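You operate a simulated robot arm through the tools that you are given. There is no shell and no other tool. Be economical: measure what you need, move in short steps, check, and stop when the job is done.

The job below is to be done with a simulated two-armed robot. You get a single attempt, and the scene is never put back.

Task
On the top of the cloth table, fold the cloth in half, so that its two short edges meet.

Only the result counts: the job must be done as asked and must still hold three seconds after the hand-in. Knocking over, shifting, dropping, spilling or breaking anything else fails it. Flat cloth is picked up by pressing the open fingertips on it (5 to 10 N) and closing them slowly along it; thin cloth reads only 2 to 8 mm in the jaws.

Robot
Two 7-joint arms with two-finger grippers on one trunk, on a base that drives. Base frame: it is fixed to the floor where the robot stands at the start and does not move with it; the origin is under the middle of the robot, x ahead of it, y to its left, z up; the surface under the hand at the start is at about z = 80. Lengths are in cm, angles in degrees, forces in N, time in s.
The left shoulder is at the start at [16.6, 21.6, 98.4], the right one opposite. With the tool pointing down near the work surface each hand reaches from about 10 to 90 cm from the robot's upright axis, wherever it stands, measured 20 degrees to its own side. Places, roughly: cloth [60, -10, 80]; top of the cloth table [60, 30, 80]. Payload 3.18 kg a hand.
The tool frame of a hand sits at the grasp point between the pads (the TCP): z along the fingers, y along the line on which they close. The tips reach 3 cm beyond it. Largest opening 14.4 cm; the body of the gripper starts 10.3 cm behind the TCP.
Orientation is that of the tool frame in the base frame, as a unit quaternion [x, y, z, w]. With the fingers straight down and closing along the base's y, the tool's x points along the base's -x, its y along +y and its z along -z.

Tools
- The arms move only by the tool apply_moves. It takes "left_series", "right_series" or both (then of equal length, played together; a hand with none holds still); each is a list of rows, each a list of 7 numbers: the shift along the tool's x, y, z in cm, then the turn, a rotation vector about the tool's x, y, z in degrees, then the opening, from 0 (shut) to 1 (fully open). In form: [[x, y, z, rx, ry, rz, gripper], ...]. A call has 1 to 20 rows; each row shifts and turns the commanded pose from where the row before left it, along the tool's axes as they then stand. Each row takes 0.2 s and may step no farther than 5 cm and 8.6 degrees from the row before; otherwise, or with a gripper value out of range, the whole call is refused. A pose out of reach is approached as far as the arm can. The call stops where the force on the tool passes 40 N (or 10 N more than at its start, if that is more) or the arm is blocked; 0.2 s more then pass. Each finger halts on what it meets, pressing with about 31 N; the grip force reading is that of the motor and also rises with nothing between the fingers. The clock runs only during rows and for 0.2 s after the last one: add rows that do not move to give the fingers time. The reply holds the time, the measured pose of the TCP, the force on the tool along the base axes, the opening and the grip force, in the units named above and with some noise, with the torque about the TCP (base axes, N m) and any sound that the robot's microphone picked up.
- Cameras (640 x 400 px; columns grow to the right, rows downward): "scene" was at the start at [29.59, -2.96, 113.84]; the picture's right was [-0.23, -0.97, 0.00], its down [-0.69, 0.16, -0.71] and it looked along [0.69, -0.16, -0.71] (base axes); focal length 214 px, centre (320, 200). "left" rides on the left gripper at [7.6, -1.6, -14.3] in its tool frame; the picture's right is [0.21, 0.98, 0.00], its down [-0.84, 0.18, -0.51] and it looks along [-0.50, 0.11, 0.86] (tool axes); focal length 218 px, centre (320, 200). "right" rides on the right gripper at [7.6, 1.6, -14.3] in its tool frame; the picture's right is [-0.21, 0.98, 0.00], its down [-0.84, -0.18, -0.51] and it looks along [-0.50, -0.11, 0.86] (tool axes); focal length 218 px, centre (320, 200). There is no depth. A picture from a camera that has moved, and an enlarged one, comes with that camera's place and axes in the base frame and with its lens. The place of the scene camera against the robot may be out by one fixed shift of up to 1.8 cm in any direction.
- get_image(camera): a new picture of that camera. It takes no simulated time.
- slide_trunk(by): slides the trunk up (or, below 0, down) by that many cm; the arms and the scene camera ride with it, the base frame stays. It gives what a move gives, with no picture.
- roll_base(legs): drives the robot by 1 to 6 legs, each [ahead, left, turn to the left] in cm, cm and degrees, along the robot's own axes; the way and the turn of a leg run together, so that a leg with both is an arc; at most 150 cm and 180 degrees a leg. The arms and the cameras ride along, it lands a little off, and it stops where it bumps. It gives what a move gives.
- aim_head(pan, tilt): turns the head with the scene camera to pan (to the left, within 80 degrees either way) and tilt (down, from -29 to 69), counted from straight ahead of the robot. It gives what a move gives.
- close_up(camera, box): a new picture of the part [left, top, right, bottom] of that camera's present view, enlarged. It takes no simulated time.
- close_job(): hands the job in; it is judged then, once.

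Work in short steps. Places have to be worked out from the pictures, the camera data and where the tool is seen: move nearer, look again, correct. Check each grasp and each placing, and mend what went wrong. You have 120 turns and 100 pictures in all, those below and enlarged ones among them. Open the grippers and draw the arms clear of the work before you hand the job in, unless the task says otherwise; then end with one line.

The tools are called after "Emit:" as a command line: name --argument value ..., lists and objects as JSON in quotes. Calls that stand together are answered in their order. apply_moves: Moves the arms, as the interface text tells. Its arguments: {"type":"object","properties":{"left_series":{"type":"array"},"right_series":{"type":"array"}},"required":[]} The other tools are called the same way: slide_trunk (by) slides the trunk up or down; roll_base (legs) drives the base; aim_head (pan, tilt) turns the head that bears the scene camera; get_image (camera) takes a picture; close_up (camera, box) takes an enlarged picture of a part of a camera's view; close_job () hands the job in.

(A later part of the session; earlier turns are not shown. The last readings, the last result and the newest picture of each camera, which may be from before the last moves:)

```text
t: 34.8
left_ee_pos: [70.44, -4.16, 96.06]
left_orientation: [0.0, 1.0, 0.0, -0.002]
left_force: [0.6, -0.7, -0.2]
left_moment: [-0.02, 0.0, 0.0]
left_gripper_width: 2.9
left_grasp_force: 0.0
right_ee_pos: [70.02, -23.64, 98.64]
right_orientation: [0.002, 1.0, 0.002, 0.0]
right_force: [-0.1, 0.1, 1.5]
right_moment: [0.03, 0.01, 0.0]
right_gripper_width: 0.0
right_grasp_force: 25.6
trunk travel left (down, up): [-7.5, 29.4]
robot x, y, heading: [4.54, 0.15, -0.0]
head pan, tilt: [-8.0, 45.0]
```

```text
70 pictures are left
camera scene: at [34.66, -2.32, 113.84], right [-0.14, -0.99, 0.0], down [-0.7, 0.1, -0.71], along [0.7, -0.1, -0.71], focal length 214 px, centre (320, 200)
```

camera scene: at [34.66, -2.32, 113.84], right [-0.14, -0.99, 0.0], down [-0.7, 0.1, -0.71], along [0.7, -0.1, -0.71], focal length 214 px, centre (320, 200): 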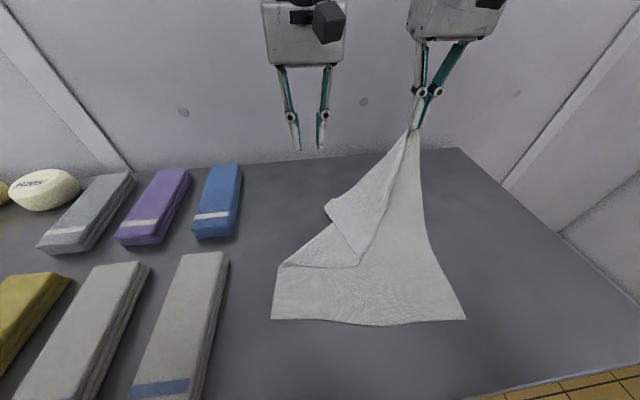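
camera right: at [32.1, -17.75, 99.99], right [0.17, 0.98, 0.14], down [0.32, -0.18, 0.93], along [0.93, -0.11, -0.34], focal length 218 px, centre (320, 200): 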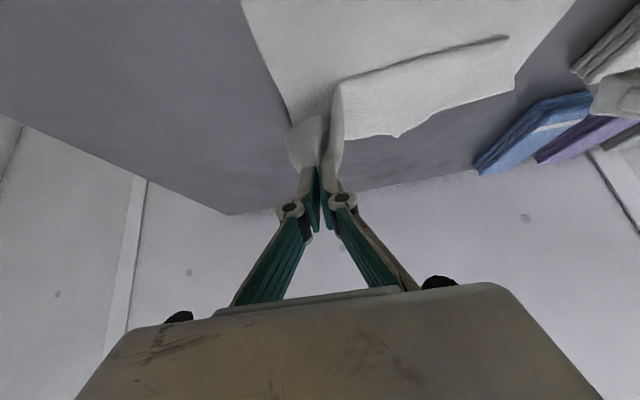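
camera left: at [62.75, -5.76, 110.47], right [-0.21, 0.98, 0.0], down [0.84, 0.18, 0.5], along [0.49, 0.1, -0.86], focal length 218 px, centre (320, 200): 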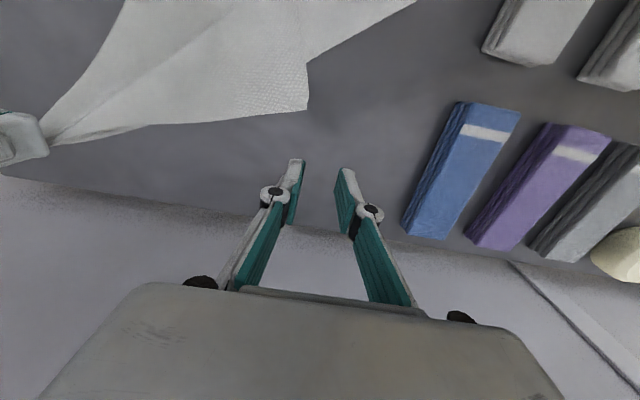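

Corner A is at about [67, -6.6], single-layer over bare table. I'll lower the right hand toward its original far corner to flatten this part more.

Emit:
apply_moves --right_series '[[-1.2, 0, 1.6, 0, 0, 0, 0], [-1.2, 0, 1.6, 0, 0, 0, 0], [-1.2, 0, 1.6, 0, 0, 0, 0], [-1.2, 0, 1.6, 0, 0, 0, 0], [-1.2, 0, 1.6, 0, 0, 0, 0], [-1.0, 0, 1.6, 0, 0, 0, 0], [-1, 0, 1.6, 0, 0, 0, 0], [-0.5, 0, 1.6, 0, 0, 0, 0], [0, 0, 0, 0, 0, 0, 0]]'

Emit:
get_image --camera "left"

Emit:
get_image --camera "scene"

```text
t: 36.8
left_ee_pos: [70.34, -4.08, 96.15]
left_orientation: [0.0, 1.0, -0.001, -0.002]
left_force: [-1.1, 0.0, -0.7]
left_moment: [0.01, -0.05, -0.01]
left_gripper_width: 2.89
left_grasp_force: 0.0
right_ee_pos: [78.41, -23.68, 85.98]
right_orientation: [0.004, 1.0, 0.001, 0.001]
right_force: [0.2, -1.1, 2.1]
right_moment: [0.06, 0.0, -0.01]
right_gripper_width: 0.02
right_grasp_force: 29.4
trunk travel left (down, up): [-7.5, 29.4]
robot x, y, heading: [4.85, 0.01, -0.1]
head pan, tilt: [-8.0, 45.0]
```

```text
69 pictures are left
camera left: at [62.68, -5.75, 110.5], right [-0.21, 0.98, 0.0], down [0.84, 0.18, 0.5], along [0.49, 0.1, -0.86], focal length 218 px, centre (320, 200)
```

left: 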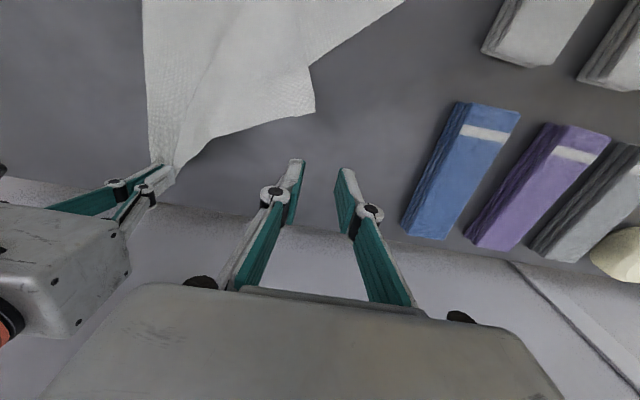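

```text
68 pictures are left
camera scene: at [34.59, -2.32, 113.85], right [-0.14, -0.99, 0.0], down [-0.7, 0.1, -0.71], along [0.7, -0.1, -0.71], focal length 214 px, centre (320, 200)
```

scene: 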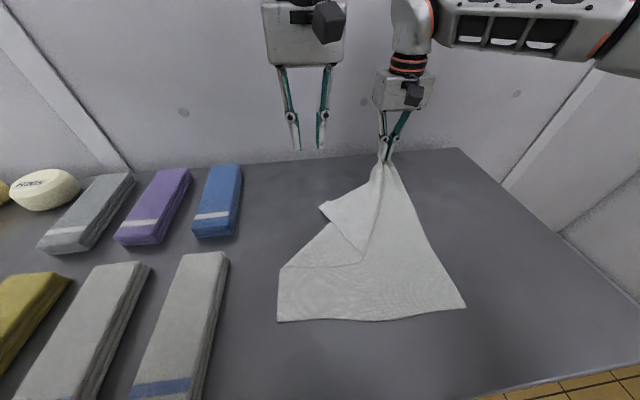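

The edge A–B runs about 25° off the y axis. I'll yaw the left hand to match, open it wider for a deeper pinch, and move above a point about 4 cm in from A at [67.7, -9.7].

Emit:
apply_moves --left_series '[[1.35, -2.8, 2, 0, 0, 0, 0.35], [1.35, -2.8, 2, 0, 0, 0, 0.35], [0, 0, 1.5, 0, 0, -8.3, 0.35], [0, 0, 1.5, 0, 0, -8.3, 0.35], [0, 0, 1.5, 0, 0, -8.3, 0.35], [0, 0, 0, 0, 0, 0, 0.35]]'

Emit:
get_image --camera "left"

```text
t: 38.2
left_ee_pos: [67.48, -9.69, 87.77]
left_orientation: [-0.215, 0.977, 0.0, -0.002]
left_force: [-0.6, -0.5, -0.1]
left_moment: [-0.01, -0.01, 0.01]
left_gripper_width: 5.05
left_grasp_force: 0.0
right_ee_pos: [78.27, -23.53, 85.9]
right_orientation: [0.003, 1.0, 0.001, 0.001]
right_force: [0.6, -1.4, 0.4]
right_moment: [-0.07, -0.02, -0.03]
right_gripper_width: 0.37
right_grasp_force: 39.5
trunk travel left (down, up): [-7.5, 29.4]
robot x, y, heading: [5.14, -0.25, -0.1]
head pan, tilt: [-8.0, 45.0]
```

```text
67 pictures are left
camera left: at [61.24, -14.36, 102.05], right [-0.6, 0.8, 0.0], down [0.69, 0.52, 0.5], along [0.4, 0.3, -0.86], focal length 218 px, centre (320, 200)
```

left: 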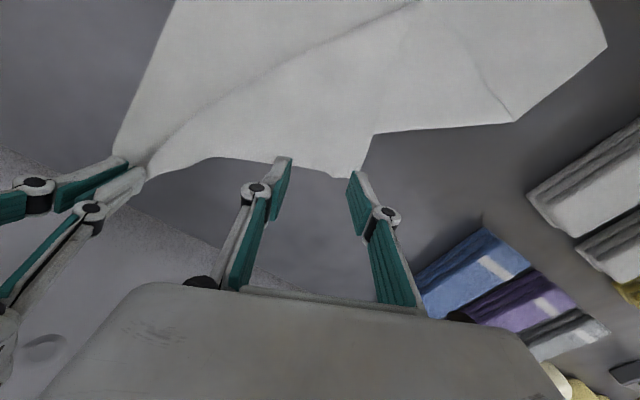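

Corner A is at [66.7, -5.5] and the hand lies about 1.1 cm inside the edge, as wanted. I'll descend to contact.

Emit:
apply_moves --left_series '[[0.2, 0.2, 2, 0, 0, 0, 0.35], [0, 0, 2, 0, 0, 0, 0.35], [0, 0, 0.4, 0, 0, 0, 0.35], [0, 0, 0.2, 0, 0, 0, 0.35], [0, 0, 0, 0, 0, 0, 0.35]]'

```text
t: 39.4
left_ee_pos: [67.29, -9.73, 83.1]
left_orientation: [-0.215, 0.977, -0.001, -0.001]
left_force: [-0.6, -0.6, 8.1]
left_moment: [-0.22, -0.03, -0.02]
left_gripper_width: 5.07
left_grasp_force: 0.3
right_ee_pos: [78.35, -23.66, 85.99]
right_orientation: [0.004, 1.0, 0.002, 0.001]
right_force: [0.7, 0.9, 1.1]
right_moment: [0.0, 0.02, -0.03]
right_gripper_width: 0.24
right_grasp_force: 25.9
trunk travel left (down, up): [-7.5, 29.4]
robot x, y, heading: [5.21, -0.25, -0.1]
head pan, tilt: [-8.0, 45.0]
```

8 N of contact, so I'll close slowly.

Emit:
apply_moves --left_series '[[0, 0, 0, 0, 0, 0, 0.33], [0, 0, 0, 0, 0, 0, 0.31], [0, 0, 0, 0, 0, 0, 0.29], [0, 0, 0, 0, 0, 0, 0.27], [0, 0, 0, 0, 0, 0, 0.25], [0, 0, 0, 0, 0, 0, 0.23], [0, 0, 0, 0, 0, 0, 0.21], [0, 0, 0, 0, 0, 0, 0.19], [0, 0, 0, 0, 0, 0, 0.17], [0, 0, 0, 0, 0, 0, 0.15], [0, 0, 0, 0, 0, 0, 0.13], [0, 0, 0, 0, 0, 0, 0.11], [0, 0, 0, 0, 0, 0, 0.09], [0, 0, 0, 0, 0, 0, 0.07], [0, 0, 0, 0, 0, 0, 0.05], [0, 0, 0, 0, 0, 0, 0.03], [0, 0, 0, 0, 0, 0, 0.01], [0, 0, 0, 0, 0, 0, 0], [0, 0, 0, 0, 0, 0, 0]]'

Emit:
get_image --camera "left"

```text
t: 43.4
left_ee_pos: [67.22, -9.66, 83.12]
left_orientation: [-0.215, 0.977, 0.0, -0.002]
left_force: [-0.8, -0.5, 0.2]
left_moment: [0.04, -0.01, 0.0]
left_gripper_width: 0.29
left_grasp_force: 28.2
right_ee_pos: [78.48, -23.62, 85.88]
right_orientation: [0.004, 1.0, 0.002, 0.0]
right_force: [-0.3, 0.2, 0.9]
right_moment: [0.01, -0.01, 0.01]
right_gripper_width: 0.17
right_grasp_force: 34.7
trunk travel left (down, up): [-7.5, 29.4]
robot x, y, heading: [5.22, 0.2, -0.3]
head pan, tilt: [-8.0, 45.0]
```

```text
66 pictures are left
camera left: at [61.04, -14.38, 97.33], right [-0.6, 0.8, 0.0], down [0.69, 0.52, 0.5], along [0.4, 0.3, -0.86], focal length 218 px, centre (320, 200)
```

left: 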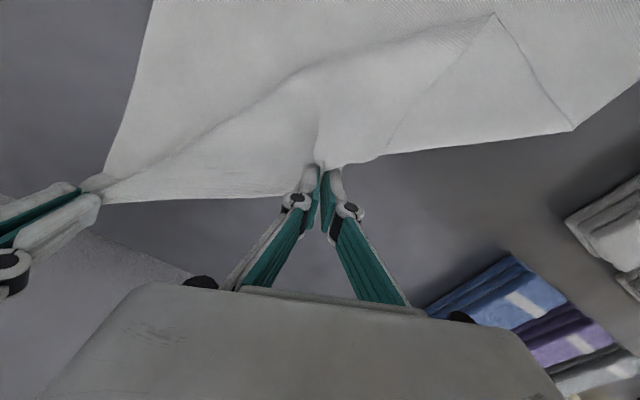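

Left reads 2.9 mm and there's a ridge in the jaws. I'll lift 4 cm while moving left and forward to check it.

Emit:
apply_moves --left_series '[[0, 0, -0.6, 0, 0, 0, 0], [0, 0, -1, 0, 0, 0, 0], [0, 0, -1.2, 0, 0, 0, 0], [0, 0, -1.2, 0, 0, 0, 0], [0, 0, 0, 0, 0, 0, 0]]'

Emit:
get_image --camera "left"

Emit:
get_image --camera "scene"

```text
t: 44.6
left_ee_pos: [67.39, -9.66, 87.1]
left_orientation: [-0.215, 0.977, 0.0, -0.001]
left_force: [0.5, 0.0, -2.3]
left_moment: [0.06, 0.04, -0.01]
left_gripper_width: 0.68
left_grasp_force: 33.4
right_ee_pos: [78.4, -23.77, 85.9]
right_orientation: [0.004, 1.0, 0.002, 0.0]
right_force: [-1.4, -1.8, -2.4]
right_moment: [-0.01, 0.02, 0.0]
right_gripper_width: 0.25
right_grasp_force: 37.6
trunk travel left (down, up): [-7.5, 29.4]
robot x, y, heading: [5.42, 0.08, -0.2]
head pan, tilt: [-8.0, 45.0]
```

```text
65 pictures are left
camera left: at [61.14, -14.36, 101.33], right [-0.6, 0.8, 0.0], down [0.69, 0.52, 0.5], along [0.4, 0.3, -0.86], focal length 218 px, centre (320, 200)
```

left: 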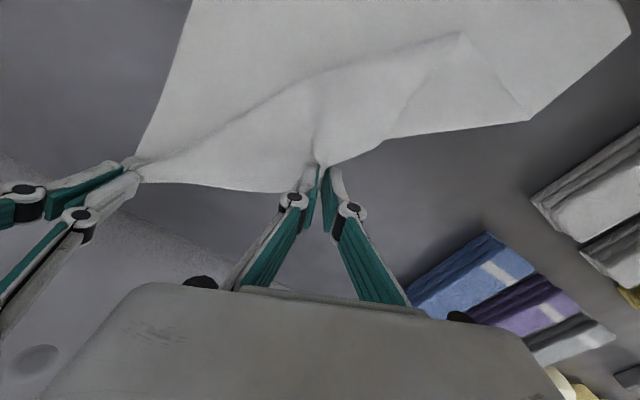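

```text
64 pictures are left
camera scene: at [34.64, -2.32, 113.82], right [-0.14, -0.99, 0.0], down [-0.7, 0.1, -0.71], along [0.7, -0.1, -0.71], focal length 214 px, centre (320, 200)
```

scene: 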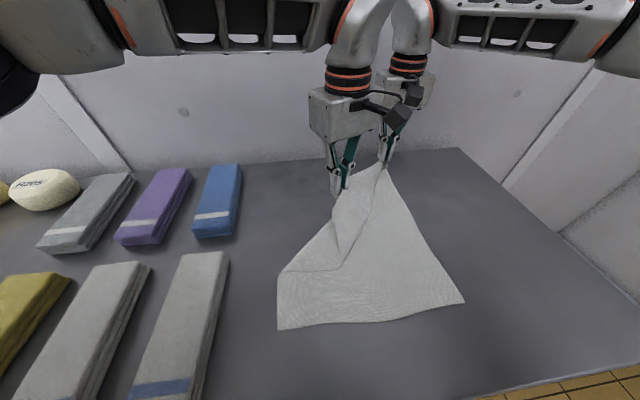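

Solid grip (6.8 mm). I'll unyaw the left hand and spread the edge back out, raising the right hand a little.

Emit:
apply_moves --left_series '[[0, 0, -0.5, 0, 0, 8.3, 0], [0, 0, -0.5, 0, 0, 8.3, 0], [0, 0, -0.5, 0, 0, 8.3, 0], [-1.6, 1.5, -0.5, 0, 0, 0, 0], [-1.6, 1.5, -0.5, 0, 0, 0, 0], [-1.6, 1.5, -0.5, 0, 0, 0, 0], [-1.6, 1.2, -0.5, 0, 0, 0, 0], [-1.2, 0.9, 0, 0, 0, 0, 0], [0, 0, 0, 0, 0, 0, 0]]' --right_series '[[0, 0, -0.5, 0, 0, 0, 0], [0, 0, -0.5, 0, 0, 0, 0], [0, 0, -0.5, 0, 0, 0, 0], [0.2, 0.3, -0.5, 0, 0, 0, 0], [0.2, 0.3, -0.5, 0, 0, 0, 0], [0.2, 0.3, -0.5, 0, 0, 0, 0], [0.2, 0.3, -0.5, 0, 0, 0, 0], [0.2, 0.2, -0.5, 0, 0, 0, 0], [0, 0, 0, 0, 0, 0, 0]]'

Emit:
aim_head --pan -8 --tilt 55

Emit:
get_image --camera "scene"

Emit:
get_image --camera "left"

```text
t: 46.6
left_ee_pos: [74.84, -3.11, 90.43]
left_orientation: [0.002, 1.0, -0.001, -0.002]
left_force: [2.8, -15.8, -0.3]
left_moment: [-0.36, -0.04, -0.17]
left_gripper_width: 0.49
left_grasp_force: 36.3
right_ee_pos: [77.36, -22.37, 89.92]
right_orientation: [0.002, 1.0, 0.002, 0.0]
right_force: [-1.3, 16.1, 0.4]
right_moment: [0.5, 0.02, 0.05]
right_gripper_width: 0.23
right_grasp_force: 30.6
trunk travel left (down, up): [-7.5, 29.4]
robot x, y, heading: [5.02, -0.09, -0.1]
head pan, tilt: [-8.0, 45.0]
```

```text
t: 47.4
left_ee_pos: [74.8, -3.04, 90.33]
left_orientation: [0.002, 1.0, -0.001, -0.002]
left_force: [1.6, -17.8, -1.8]
left_moment: [-0.47, -0.06, -0.21]
left_gripper_width: 0.39
left_grasp_force: 30.3
right_ee_pos: [77.37, -22.4, 90.03]
right_orientation: [0.002, 1.0, 0.002, 0.0]
right_force: [-2.3, 17.6, 0.4]
right_moment: [0.5, 0.04, 0.06]
right_gripper_width: 0.22
right_grasp_force: 30.9
trunk travel left (down, up): [-7.5, 29.4]
robot x, y, heading: [5.18, -0.07, -0.1]
head pan, tilt: [-8.0, 55.0]
```

```text
63 pictures are left
camera scene: at [33.71, -2.19, 112.49], right [-0.14, -0.99, 0.0], down [-0.81, 0.12, -0.57], along [0.57, -0.08, -0.82], focal length 214 px, centre (320, 200)
```

scene: 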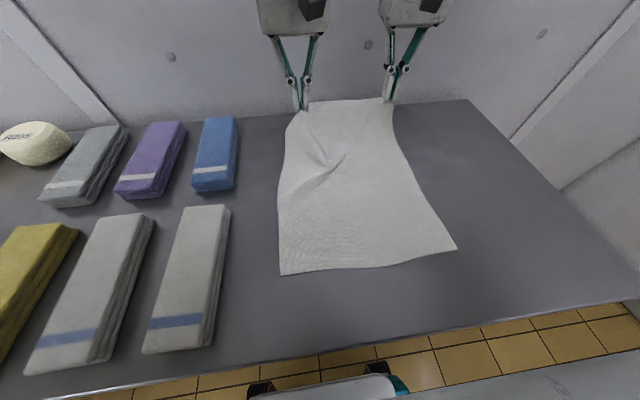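

```text
62 pictures are left
camera left: at [67.23, -4.62, 104.77], right [-0.21, 0.98, 0.0], down [0.85, 0.18, 0.5], along [0.49, 0.1, -0.86], focal length 218 px, centre (320, 200)
```

left: 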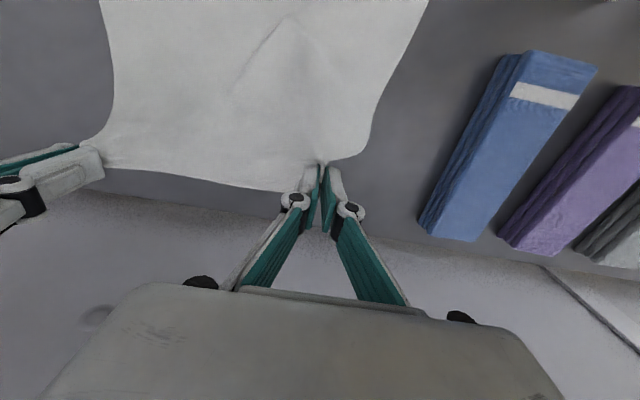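

Both hold well, but the edge is taut at 17 N. I'll ease them together and lift along the arc again.

Emit:
apply_moves --left_series '[[0.3, -0.4, -0.8, 0, 0, 0, 0], [0.5, 0.2, -1.3, 0, 0, 0, 0], [0.7, 0.3, -1.3, 0, 0, 0, 0], [0.8, 0.3, -1.3, 0, 0, 0, 0], [0.9, 0.3, -1.3, 0, 0, 0, 0], [1.0, 0.3, -1.3, 0, 0, 0, 0], [0, 0.3, 0, 0, 0, 0, 0]]' --right_series '[[0.7, 0.4, -0.8, 0, 0, 0, 0], [0.9, 0.2, -1.3, 0, 0, 0, 0], [1.1, 0.3, -1.3, 0, 0, 0, 0], [1.2, 0.3, -1.3, 0, 0, 0, 0], [1.3, 0.3, -1.3, 0, 0, 0, 0], [1.3, 0.3, -1.3, 0, 0, 0, 0], [0, 0.3, 0, 0, 0, 0, 0]]'

Emit:
get_image --camera "scene"

```text
t: 49.0
left_ee_pos: [70.8, -1.7, 97.85]
left_orientation: [0.0, 1.0, 0.0, -0.002]
left_force: [0.2, -3.3, 1.5]
left_moment: [-0.1, 0.03, -0.02]
left_gripper_width: 0.13
left_grasp_force: 27.6
right_ee_pos: [70.89, -20.07, 97.1]
right_orientation: [0.004, 1.0, 0.002, -0.001]
right_force: [1.4, 5.4, 0.1]
right_moment: [0.26, -0.03, -0.01]
right_gripper_width: 0.32
right_grasp_force: 39.0
trunk travel left (down, up): [-7.5, 29.4]
robot x, y, heading: [4.74, -0.23, -0.2]
head pan, tilt: [-8.0, 55.0]
```

```text
61 pictures are left
camera scene: at [33.78, -2.19, 112.44], right [-0.14, -0.99, 0.0], down [-0.81, 0.12, -0.57], along [0.57, -0.08, -0.82], focal length 214 px, centre (320, 200)
```

scene: 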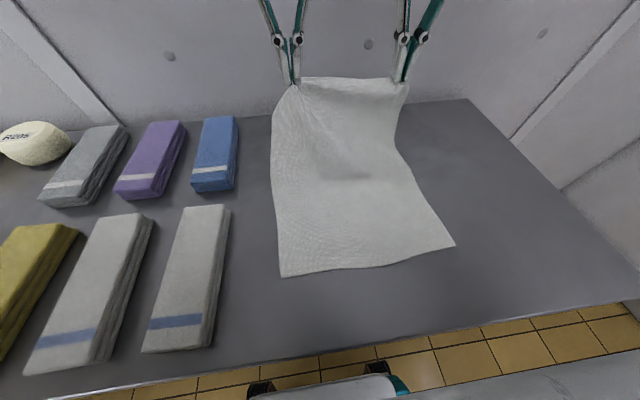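

Both are still held. I'll drive back 13 cm to carry the edge over the fold line.

Emit:
roll_base --legs '[[-6.5, 0, 0], [-6.5, 0, 0]]'

Emit:
get_image --camera "scene"

```text
t: 50.5
left_ee_pos: [57.66, -1.64, 97.9]
left_orientation: [0.002, 1.0, -0.001, -0.003]
left_force: [0.1, -5.6, 0.3]
left_moment: [-0.11, -0.05, 0.0]
left_gripper_width: 0.51
left_grasp_force: 39.5
right_ee_pos: [57.85, -19.97, 97.15]
right_orientation: [0.002, 1.0, 0.002, 0.0]
right_force: [0.2, 5.8, 0.6]
right_moment: [0.15, -0.06, 0.05]
right_gripper_width: 0.38
right_grasp_force: 39.8
trunk travel left (down, up): [-7.5, 29.4]
robot x, y, heading: [-8.07, -0.42, 0.0]
head pan, tilt: [-8.0, 55.0]
```

```text
60 pictures are left
camera scene: at [20.6, -2.12, 112.49], right [-0.14, -0.99, 0.0], down [-0.81, 0.12, -0.57], along [0.57, -0.08, -0.82], focal length 214 px, centre (320, 200)
```

scene: 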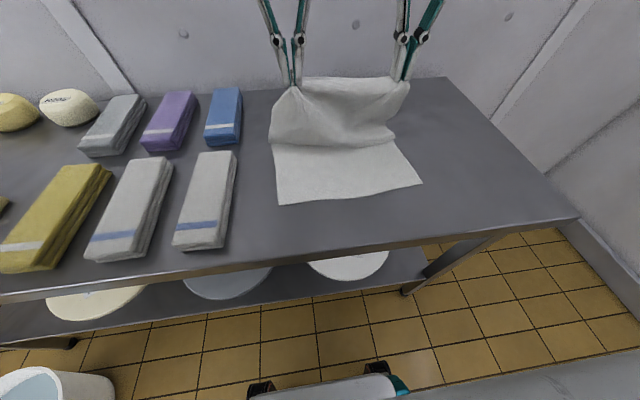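

Next I'll bring the edge over the near edge, lowering as I go.

Emit:
apply_moves --left_series '[[1.7, 0, 0.8, 0, 0, 0, 0], [1.7, 0, 1.2, 0, 0, 0, 0], [1.6, 0, 1.5, 0, 0, 0, 0], [1.5, 0, 1.8, 0, 0, 0, 0], [1.4, 0, 1.8, 0, 0, 0, 0], [1.3, 0, 1.8, 0, 0, 0, 0], [1.2, 0, 1.8, 0, 0, 0, 0], [0, 0, 0, 0, 0, 0, 0]]' --right_series '[[1.8, 0, 0.6, 0, 0, 0, 0], [1.8, 0, 1.0, 0, 0, 0, 0], [1.7, 0, 1.5, 0, 0, 0, 0], [1.6, 0, 1.7, 0, 0, 0, 0], [1.5, 0, 1.7, 0, 0, 0, 0], [1.4, 0, 1.7, 0, 0, 0, 0], [1.2, 0, 1.7, 0, 0, 0, 0], [0, 0, 0, 0, 0, 0, 0]]'

Emit:
get_image --camera "scene"

Emit:
get_image --camera "left"

```text
t: 52.3
left_ee_pos: [47.13, -1.65, 87.17]
left_orientation: [0.001, 1.0, 0.0, -0.002]
left_force: [-0.3, -3.0, 1.7]
left_moment: [-0.1, -0.04, -0.04]
left_gripper_width: 0.12
left_grasp_force: 24.8
right_ee_pos: [46.78, -19.95, 87.39]
right_orientation: [0.002, 1.0, 0.002, 0.001]
right_force: [-0.2, 2.6, 0.2]
right_moment: [0.05, -0.03, 0.0]
right_gripper_width: 0.4
right_grasp_force: 28.2
trunk travel left (down, up): [-7.5, 29.4]
robot x, y, heading: [-8.13, -0.44, 0.2]
head pan, tilt: [-8.0, 55.0]
```

```text
59 pictures are left
camera scene: at [20.62, -2.12, 112.51], right [-0.14, -0.99, 0.0], down [-0.81, 0.12, -0.57], along [0.57, -0.08, -0.82], focal length 214 px, centre (320, 200)
```

scene: 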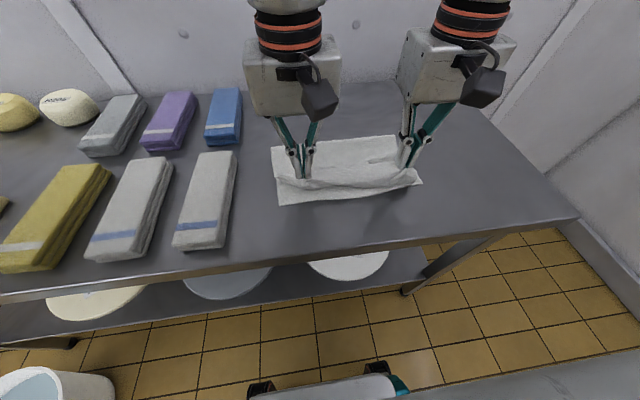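

```text
58 pictures are left
camera left: at [39.56, -3.29, 101.48], right [-0.21, 0.98, 0.0], down [0.84, 0.18, 0.5], along [0.49, 0.1, -0.86], focal length 218 px, centre (320, 200)
```

left: 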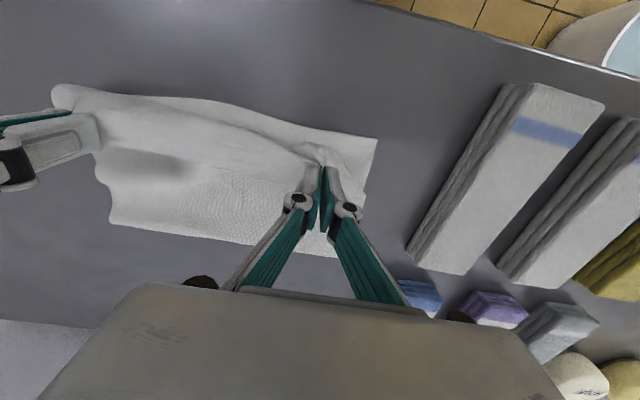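

Both still held and the edge is above the near edge. I'll lower to about 1 cm and tilt the fingers forward by 30° to turn the lip.

Emit:
apply_moves --left_series '[[0, 0, 1.2, 0, 0, 0, 0], [0, 0, 1.2, 0, 0, 0, 0], [0.35, 0, 0, 0, -7.5, 0, 0], [0.35, 0, 0, 0, -7.5, 0, 0], [0.35, 0, 0, 0, -7.5, 0, 0], [0.35, 0, 0, 0, -7.5, 0, 0], [0, 0, 0, 0, 0, 0, 0]]' --right_series '[[0, 0, 1.4, 0, 0, 0, 0], [0, 0, 1.2, 0, 0, 0, 0], [0.35, 0, 0, 0, -7.5, 0, 0], [0.35, 0, 0, 0, -7.5, 0, 0], [0.35, 0, 0, 0, -7.5, 0, 0], [0.35, 0, 0, 0, -7.5, 0, 0], [0, 0, 0, 0, 0, 0, 0]]'

Emit:
get_image --camera "scene"

Emit:
get_image --camera "left"

Emit:
get_image --camera "right"

```text
t: 53.9
left_ee_pos: [45.93, -1.66, 84.47]
left_orientation: [0.0, 0.966, -0.001, 0.258]
left_force: [0.1, -2.7, -1.3]
left_moment: [0.15, 0.03, 0.08]
left_gripper_width: 0.52
left_grasp_force: 34.8
right_ee_pos: [45.93, -19.62, 84.62]
right_orientation: [0.003, 0.966, 0.001, 0.259]
right_force: [1.2, 1.8, -1.1]
right_moment: [0.04, 0.02, 0.04]
right_gripper_width: 0.42
right_grasp_force: 29.5
right hand out of reach, approached as far as the arm can: row 6
trunk travel left (down, up): [-7.5, 29.4]
robot x, y, heading: [-8.4, -0.1, 0.1]
head pan, tilt: [-8.0, 55.0]
```

```text
57 pictures are left
camera scene: at [20.67, -2.12, 112.48], right [-0.14, -0.99, 0.0], down [-0.81, 0.12, -0.57], along [0.57, -0.08, -0.82], focal length 214 px, centre (320, 200)
```

scene: 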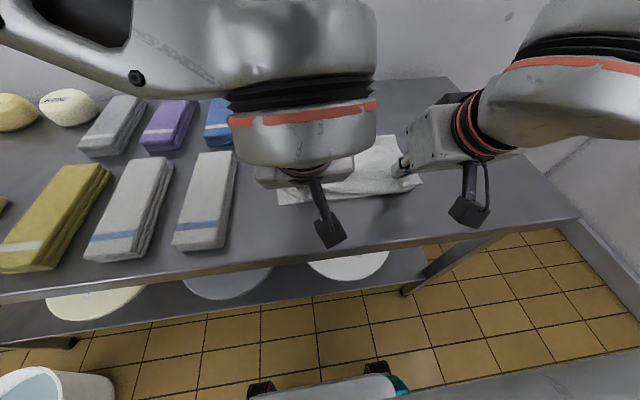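

```text
56 pictures are left
camera left: at [32.16, -3.26, 93.11], right [-0.18, 0.98, -0.11], down [0.48, 0.18, 0.86], along [0.86, 0.1, -0.5], focal length 218 px, centre (320, 200)
```

left: 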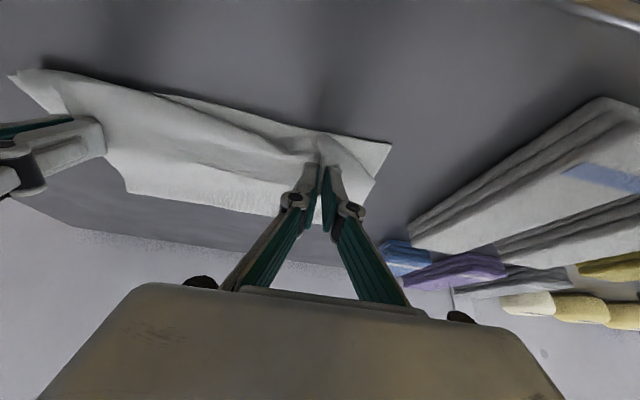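

```text
55 pictures are left
camera right: at [32.08, -17.92, 93.22], right [0.19, 0.98, 0.11], down [0.48, -0.18, 0.86], along [0.86, -0.11, -0.5], focal length 218 px, centre (320, 200)
```

right: 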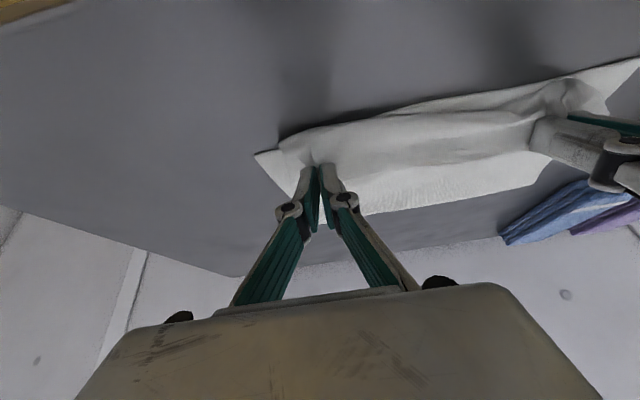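

The corners sit just above the near corners. I'll lower a little and open slowly.

Emit:
apply_moves --left_series '[[0.3, 0, 0.6, 0, 0, 0, 0], [0, 0, 0, 0, 0, 0, 0.03], [0, 0, 0, 0, 0, 0, 0.07], [0, 0, 0, 0, 0, 0, 0.12], [0, 0, 0, 0, 0, 0, 0.18], [0, 0, 0, 0, 0, 0, 0.25], [0, 0, 0, 0, 0, 0, 0.3], [0, 0, 0, 0, 0, 0, 0.3]]' --right_series '[[0.3, 0, 0.6, 0, 0, 0, 0], [0, 0, 0, 0, 0, 0, 0.03], [0, 0, 0, 0, 0, 0, 0.07], [0, 0, 0, 0, 0, 0, 0.12], [0, 0, 0, 0, 0, 0, 0.18], [0, 0, 0, 0, 0, 0, 0.25], [0, 0, 0, 0, 0, 0, 0.3], [0, 0, 0, 0, 0, 0, 0.3]]'

Emit:
get_image --camera "left"

Emit:
get_image --camera "right"

```text
t: 55.7
left_ee_pos: [45.99, -1.72, 83.88]
left_orientation: [0.0, 0.966, 0.0, 0.258]
left_force: [-0.1, -0.4, 0.3]
left_moment: [-0.03, 0.0, 0.03]
left_gripper_width: 4.32
left_grasp_force: 0.1
right_ee_pos: [46.0, -19.63, 83.91]
right_orientation: [0.003, 0.966, 0.001, 0.258]
right_force: [0.1, 0.9, 0.0]
right_moment: [0.01, 0.05, 0.0]
right_gripper_width: 4.32
right_grasp_force: 0.1
trunk travel left (down, up): [-7.5, 29.4]
robot x, y, heading: [-8.35, -0.06, 0.1]
head pan, tilt: [-8.0, 55.0]
```

```text
54 pictures are left
camera left: at [32.18, -3.27, 92.54], right [-0.18, 0.98, -0.1], down [0.48, 0.18, 0.86], along [0.86, 0.1, -0.5], focal length 218 px, centre (320, 200)
```

left: 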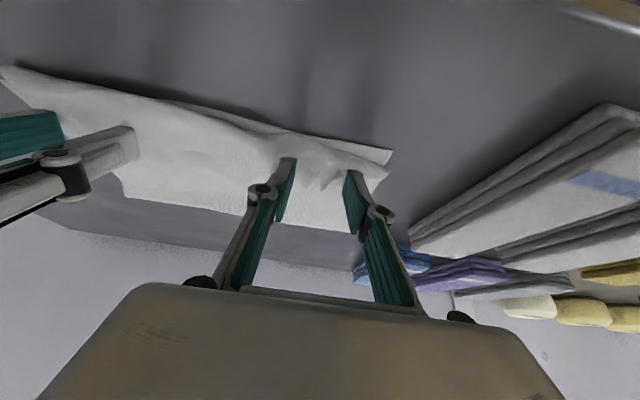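

```text
53 pictures are left
camera right: at [32.27, -17.86, 92.6], right [0.19, 0.98, 0.11], down [0.48, -0.18, 0.86], along [0.86, -0.11, -0.5], focal length 218 px, centre (320, 200)
```

right: 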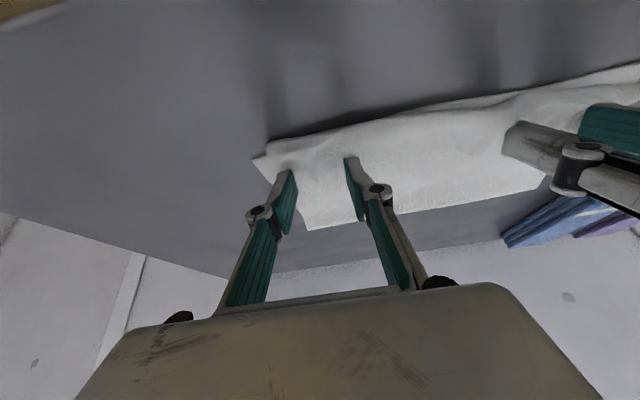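

Released. I'll back both hands up, straighten them and move them outward to view the result.

Emit:
apply_moves --left_series '[[0, 0, -2, 0, 0, 0, 0.3], [0, 0, -3, 0, 0, 0, 0.3], [0, 0, -3, 0, 7.5, 0, 0.3], [0, 1, -3, 0, 7.5, 0, 0.3], [0, 2, -3, 0, 7.5, 0, 0.3], [0, 3, -2, 0, 7.5, 0, 0.3], [0, 4, 0, 0, 0, 0, 0.3], [0, 4, 0, 0, 0, 0, 0.3], [0, 4, 0, 0, 0, 0, 0.3]]' --right_series '[[0, 0, -2, 0, 0, 0, 0.3], [0, 0, -3, 0, 0, 0, 0.3], [0, 0, -3, 0, 7.5, 0, 0.3], [0, -1, -3, 0, 7.5, 0, 0.3], [0, -2, -3, 0, 7.5, 0, 0.3], [0, -3, -2, 0, 7.5, 0, 0.3], [0, -4, 0, 0, 0, 0, 0.3], [0, -4, 0, 0, 0, 0, 0.3], [0, -4, 0, 0, 0, 0, 0.3]]'

Emit:
close_up --camera "scene" --box '[250, 110, 450, 235]'

Emit:
get_image --camera "left"

Emit:
get_image --camera "right"

```text
t: 57.7
left_ee_pos: [39.73, 16.61, 98.39]
left_orientation: [0.001, 1.0, -0.001, -0.002]
left_force: [-0.5, 0.5, 0.8]
left_moment: [-0.03, -0.01, 0.03]
left_gripper_width: 4.32
left_grasp_force: 0.2
right_ee_pos: [39.62, -35.02, 97.29]
right_orientation: [0.003, 1.0, 0.001, 0.0]
right_force: [0.9, -0.6, 0.3]
right_moment: [-0.02, 0.0, 0.0]
right_gripper_width: 4.33
right_grasp_force: 0.0
right hand out of reach, approached as far as the arm can: row 1, 9
trunk travel left (down, up): [-7.5, 29.4]
robot x, y, heading: [-7.97, 0.08, -0.2]
head pan, tilt: [-8.0, 55.0]
```

```text
3.20 times, centred on (350, 172) of scene
camera zoom: at [20.67, -2.04, 112.49], right [-0.14, -0.99, 0.0], down [-0.81, 0.11, -0.57], along [0.57, -0.08, -0.82], focal length 686 px, centre (224, 288)
```

zoom: 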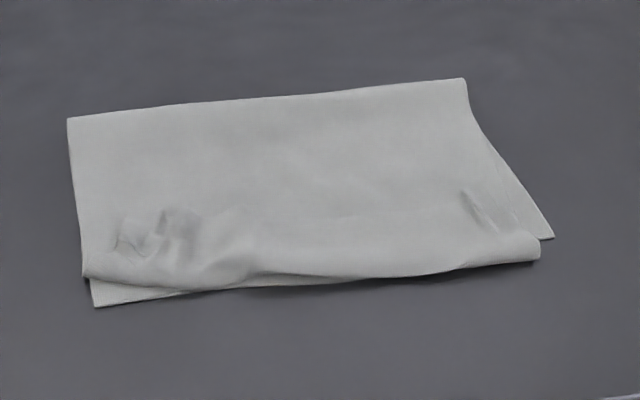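

```text
51 pictures are left
camera left: at [32.22, 15.0, 112.68], right [-0.21, 0.98, 0.0], down [0.84, 0.18, 0.5], along [0.49, 0.1, -0.86], focal length 218 px, centre (320, 200)
```

left: 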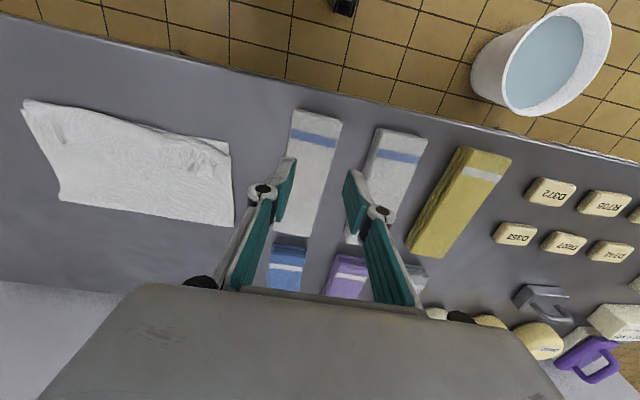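

```text
50 pictures are left
camera right: at [31.97, -33.32, 111.47], right [0.21, 0.98, 0.0], down [0.84, -0.19, 0.51], along [0.5, -0.11, -0.86], focal length 218 px, centre (320, 200)
```

right: 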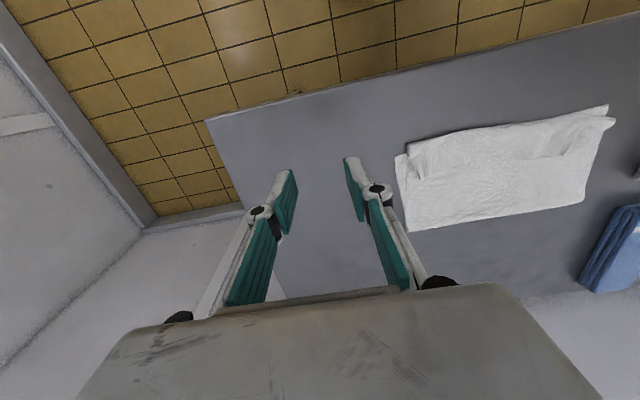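

The fold looks good. I'll zoom in on the edge from the wrist cameras.

Emit:
close_up --camera "left" --box '[10, 85, 250, 235]'

Emit:
close_up --camera "right" --box '[380, 90, 630, 246]'

```text
2.67 times, centred on (130, 160) of left
camera zoom: at [32.22, 15.0, 112.68], right [-0.21, 0.98, 0.0], down [0.84, 0.18, 0.5], along [0.49, 0.1, -0.86], focal length 582 px, centre (827, 307)
```

zoom: 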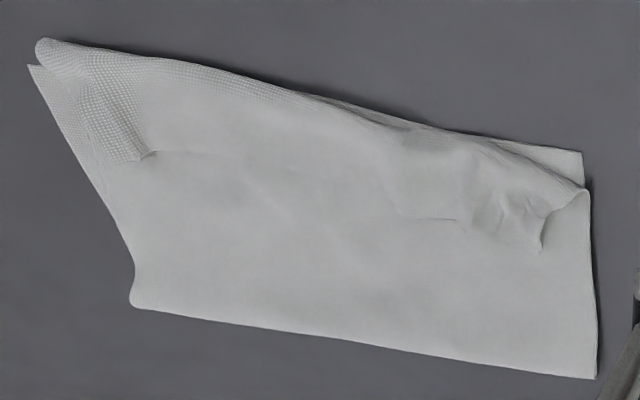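

```text
2.56 times, centred on (505, 168) of right
camera zoom: at [31.97, -33.32, 111.47], right [0.21, 0.98, 0.0], down [0.84, -0.19, 0.51], along [0.5, -0.11, -0.86], focal length 559 px, centre (-154, 282)
```

zoom: 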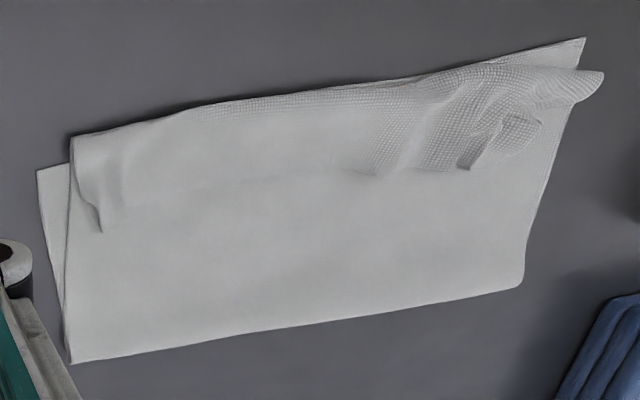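

On closer view the upper edge has a lip about 5 cm deep folded back on top (edge at x≈50), and the crease is at x≈59.7 instead of 63. The ridges my fingers left are still standing, so I'll hover above them to regrasp the lip.

Emit:
apply_moves --left_series '[[-1.56, -3.5, 1.25, 0, 0, 0, 0.3], [-1.56, -3.5, 1.25, 0, 0, 0, 0.3], [-1.56, -3.5, 1.25, 0, 0, 0, 0.3], [-1.56, -3.5, 1.25, 0, 0, 0, 0.3], [-1.56, -3.5, 1.25, 0, 0, 0, 0.3], [0, 0, 0, 0, 0, 0, 0.3]]' --right_series '[[-1.58, 2.8, 1.05, 0, 0, 0, 0.3], [-1.58, 2.8, 1.05, 0, 0, 0, 0.3], [-1.58, 2.8, 1.05, 0, 0, 0, 0.3], [-1.58, 2.8, 1.05, 0, 0, 0, 0.3], [-1.58, 2.8, 1.05, 0, 0, 0, 0.3], [0, 0, 0, 0, 0, 0, 0.3]]'

Emit:
close_up --camera "left" --box '[160, 50, 480, 250]'

Emit:
close_up --camera "right" --box '[160, 50, 480, 250]'

```text
t: 59.1
left_ee_pos: [47.78, -0.92, 92.18]
left_orientation: [0.001, 1.0, -0.001, -0.001]
left_force: [-0.7, -0.9, -0.3]
left_moment: [-0.03, -0.02, 0.02]
left_gripper_width: 4.35
left_grasp_force: 0.1
right_ee_pos: [47.83, -21.29, 92.16]
right_orientation: [0.003, 1.0, 0.002, 0.001]
right_force: [0.0, -0.2, 0.8]
right_moment: [0.02, -0.02, 0.0]
right_gripper_width: 4.32
right_grasp_force: 0.0
trunk travel left (down, up): [-7.5, 29.4]
robot x, y, heading: [-8.1, -0.28, 0.2]
head pan, tilt: [-8.0, 55.0]
```

```text
2.00 times, centred on (320, 150) of left
camera zoom: at [40.06, -2.55, 106.58], right [-0.21, 0.98, 0.0], down [0.84, 0.18, 0.51], along [0.49, 0.1, -0.86], focal length 436 px, centre (320, 300)
```

zoom: 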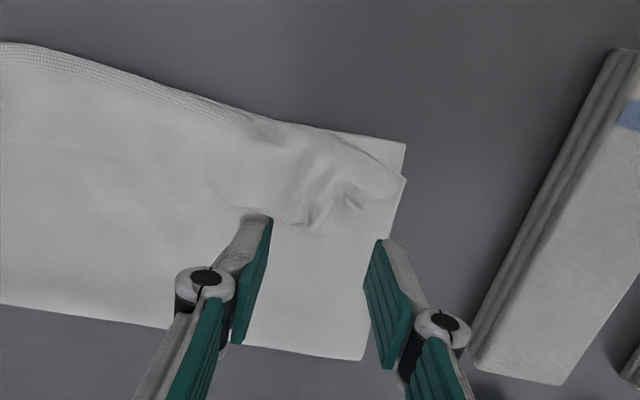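

```text
2.00 times, centred on (320, 150) of right
camera zoom: at [39.93, -19.63, 106.49], right [0.21, 0.98, 0.0], down [0.84, -0.19, 0.51], along [0.5, -0.11, -0.86], focal length 436 px, centre (320, 300)
```

zoom: 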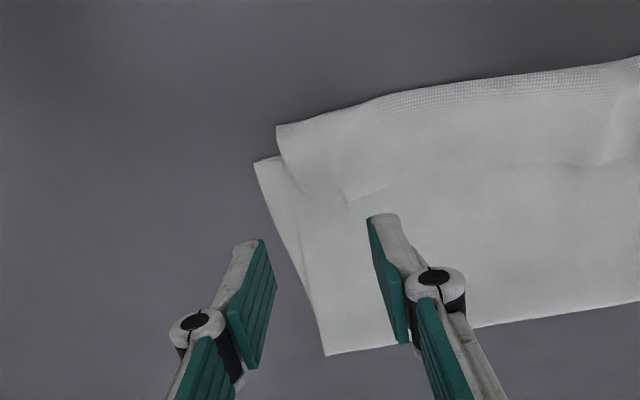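

Left is right over its ridge near A's tip. On the right, B's flap tip is at [48.8, -20], so I'll shift that hand to y≈-17.7. Then I'll lower both gently to light contact.

Emit:
apply_moves --left_series '[[-0.2, 0, 3, 0, 0, 0, 0.3], [0, 0, 3, 0, 0, 0, 0.3], [0, 0, 2, 0, 0, 0, 0.3], [0, 0, 0.3, 0, 0, 0, 0.3], [0, 0, 0, 0, 0, 0, 0.3]]' --right_series '[[0.1, 1.8, 3, 0, 0, 0, 0.3], [0.1, 1.8, 3, 0, 0, 0, 0.3], [0, 0, 2, 0, 0, 0, 0.3], [0, 0, 0.3, 0, 0, 0, 0.3], [0, 0, 0, 0, 0, 0, 0.3]]'

```text
t: 60.3
left_ee_pos: [47.89, -1.29, 83.87]
left_orientation: [0.0, 1.0, 0.0, -0.002]
left_force: [0.7, 0.3, -0.3]
left_moment: [0.02, 0.0, 0.03]
left_gripper_width: 4.28
left_grasp_force: 0.1
right_ee_pos: [47.6, -17.78, 83.73]
right_orientation: [0.002, 1.0, 0.001, 0.0]
right_force: [0.2, 0.4, 0.3]
right_moment: [0.0, 0.03, -0.01]
right_gripper_width: 4.32
right_grasp_force: 0.0
trunk travel left (down, up): [-7.5, 29.4]
robot x, y, heading: [-8.31, -0.1, -0.2]
head pan, tilt: [-8.0, 55.0]
```

No force yet, so I'll go a little lower.

Emit:
apply_moves --left_series '[[0, 0, 0.2, 0, 0, 0, 0.3], [0, 0, 0.2, 0, 0, 0, 0.3], [0, 0, 0, 0, 0, 0, 0.3]]' --right_series '[[0, 0, 0.2, 0, 0, 0, 0.3], [0, 0, 0.15, 0, 0, 0, 0.3], [0, 0, 0, 0, 0, 0, 0.3]]'

```text
t: 61.1
left_ee_pos: [47.76, -1.19, 83.5]
left_orientation: [0.001, 1.0, -0.001, -0.002]
left_force: [-0.8, -0.6, -0.7]
left_moment: [0.04, -0.01, -0.03]
left_gripper_width: 4.34
left_grasp_force: 0.1
right_ee_pos: [47.59, -17.78, 83.46]
right_orientation: [0.002, 1.0, 0.002, 0.001]
right_force: [0.4, -0.1, 1.5]
right_moment: [-0.03, -0.02, -0.02]
right_gripper_width: 4.29
right_grasp_force: 0.1
trunk travel left (down, up): [-7.5, 29.4]
robot x, y, heading: [-8.06, -0.0, 0.1]
head pan, tilt: [-8.0, 55.0]
```

Right just touches. I'll go a touch lower and close both slowly.

Emit:
apply_moves --left_series '[[0, 0, 0.15, 0, 0, 0, 0.3], [0, 0, 0, 0, 0, 0, 0.28], [0, 0, 0, 0, 0, 0, 0.26], [0, 0, 0, 0, 0, 0, 0.24], [0, 0, 0, 0, 0, 0, 0.22], [0, 0, 0, 0, 0, 0, 0.2], [0, 0, 0, 0, 0, 0, 0.18], [0, 0, 0, 0, 0, 0, 0.16], [0, 0, 0, 0, 0, 0, 0.14], [0, 0, 0, 0, 0, 0, 0.12], [0, 0, 0, 0, 0, 0, 0.1], [0, 0, 0, 0, 0, 0, 0.08], [0, 0, 0, 0, 0, 0, 0.06], [0, 0, 0, 0, 0, 0, 0.04], [0, 0, 0, 0, 0, 0, 0.02], [0, 0, 0, 0, 0, 0, 0], [0, 0, 0, 0, 0, 0, 0]]' --right_series '[[0, 0, 0.15, 0, 0, 0, 0.3], [0, 0, 0, 0, 0, 0, 0.28], [0, 0, 0, 0, 0, 0, 0.26], [0, 0, 0, 0, 0, 0, 0.24], [0, 0, 0, 0, 0, 0, 0.22], [0, 0, 0, 0, 0, 0, 0.2], [0, 0, 0, 0, 0, 0, 0.18], [0, 0, 0, 0, 0, 0, 0.16], [0, 0, 0, 0, 0, 0, 0.14], [0, 0, 0, 0, 0, 0, 0.12], [0, 0, 0, 0, 0, 0, 0.1], [0, 0, 0, 0, 0, 0, 0.08], [0, 0, 0, 0, 0, 0, 0.06], [0, 0, 0, 0, 0, 0, 0.04], [0, 0, 0, 0, 0, 0, 0.02], [0, 0, 0, 0, 0, 0, 0], [0, 0, 0, 0, 0, 0, 0]]'

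Emit:
close_up --camera "left" --box '[160, 50, 480, 250]'

Emit:
close_up --camera "right" --box '[160, 50, 480, 250]'

```text
t: 64.7
left_ee_pos: [47.92, -1.16, 83.23]
left_orientation: [0.0, 1.0, -0.001, -0.001]
left_force: [-0.3, -7.0, 2.5]
left_moment: [-0.16, 0.01, 0.0]
left_gripper_width: 0.28
left_grasp_force: 33.9
right_ee_pos: [47.45, -17.87, 83.27]
right_orientation: [0.002, 1.0, 0.002, 0.001]
right_force: [0.2, 7.2, 1.0]
right_moment: [0.22, 0.0, -0.03]
right_gripper_width: 0.28
right_grasp_force: 26.1
trunk travel left (down, up): [-7.5, 29.4]
robot x, y, heading: [-8.16, -0.06, -0.2]
head pan, tilt: [-8.0, 55.0]
```

```text
2.00 times, centred on (320, 150) of left
camera zoom: at [40.17, -2.8, 97.65], right [-0.21, 0.98, 0.0], down [0.84, 0.18, 0.5], along [0.49, 0.1, -0.86], focal length 436 px, centre (320, 300)
```

zoom: 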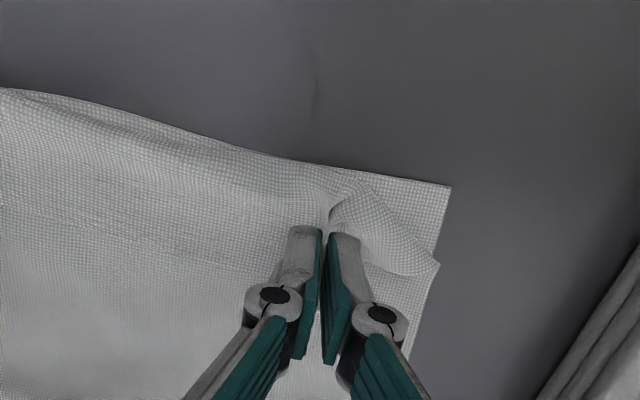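

```text
2.00 times, centred on (320, 150) of right
camera zoom: at [39.81, -16.05, 97.62], right [0.21, 0.98, 0.0], down [0.84, -0.18, 0.51], along [0.5, -0.1, -0.86], focal length 436 px, centre (320, 300)
```

zoom: 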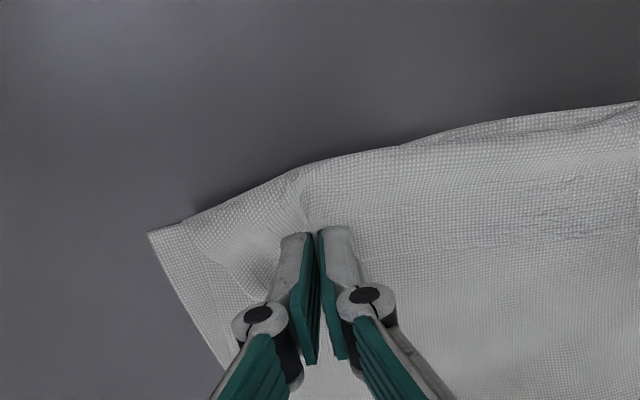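

Both have cloth (2.8 mm each) with light tension between them. I'll lift 4 cm, easing together slightly, and see what's held.

Emit:
apply_moves --left_series '[[0, -0.2, -0.8, 0, 0, 0, 0], [0, -0.1, -1, 0, 0, 0, 0], [0, 0, -1, 0, 0, 0, 0], [0, 0, -1.2, 0, 0, 0, 0], [0, 0, 0, 0, 0, 0, 0]]' --right_series '[[0, 0.2, -0.8, 0, 0, 0, 0], [0, 0.1, -1, 0, 0, 0, 0], [0, 0, -1, 0, 0, 0, 0], [0, 0, -1.2, 0, 0, 0, 0], [0, 0, 0, 0, 0, 0, 0]]'

Emit:
get_image --camera "left"

Emit:
get_image --camera "right"

Emit:
close_up --camera "scene" --box '[230, 90, 470, 240]'

```text
t: 65.9
left_ee_pos: [47.69, -1.66, 87.3]
left_orientation: [0.002, 1.0, -0.001, -0.002]
left_force: [0.7, -2.0, -0.3]
left_moment: [0.24, 0.03, 0.02]
left_gripper_width: 0.59
left_grasp_force: 39.9
right_ee_pos: [47.56, -17.41, 87.29]
right_orientation: [0.002, 1.0, 0.001, 0.0]
right_force: [-0.4, -0.5, -1.0]
right_moment: [-0.03, 0.02, 0.02]
right_gripper_width: 0.55
right_grasp_force: 32.1
trunk travel left (down, up): [-7.5, 29.4]
robot x, y, heading: [-8.31, -0.1, -0.2]
head pan, tilt: [-8.0, 55.0]
```

```text
43 pictures are left
camera left: at [40.12, -3.13, 101.66], right [-0.21, 0.98, 0.0], down [0.84, 0.18, 0.5], along [0.49, 0.1, -0.86], focal length 218 px, centre (320, 200)
```

left: 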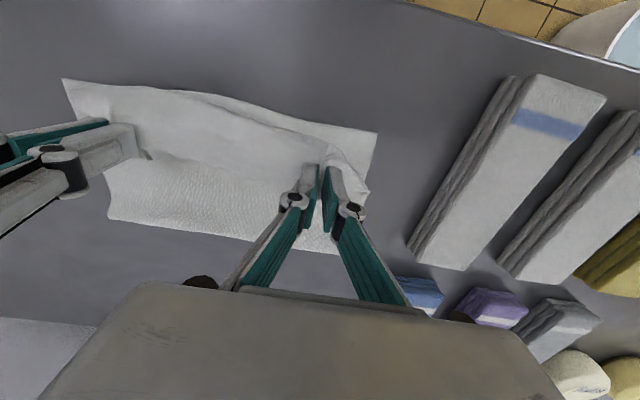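

```text
42 pictures are left
camera right: at [39.86, -15.75, 101.57], right [0.21, 0.98, 0.0], down [0.84, -0.18, 0.51], along [0.5, -0.11, -0.86], focal length 218 px, centre (320, 200)
```

right: 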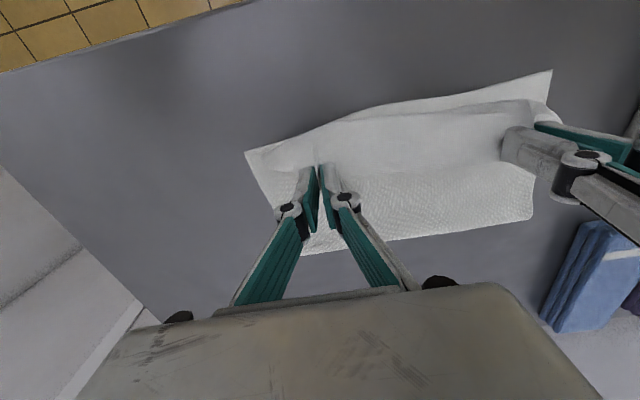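

```text
2.67 times, centred on (350, 165) of scene
camera zoom: at [20.68, -2.13, 112.47], right [-0.14, -0.99, 0.0], down [-0.81, 0.12, -0.57], along [0.57, -0.08, -0.82], focal length 572 px, centre (240, 293)
```

zoom: 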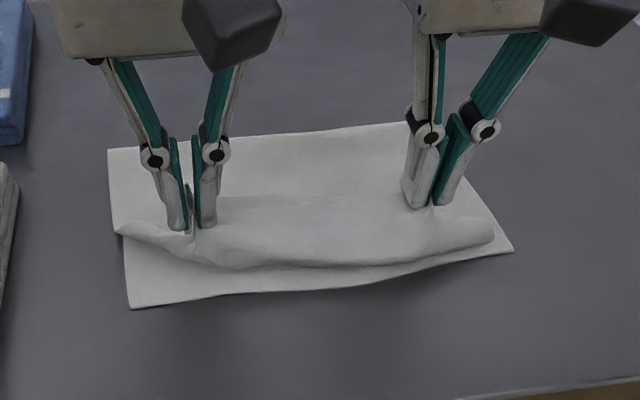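

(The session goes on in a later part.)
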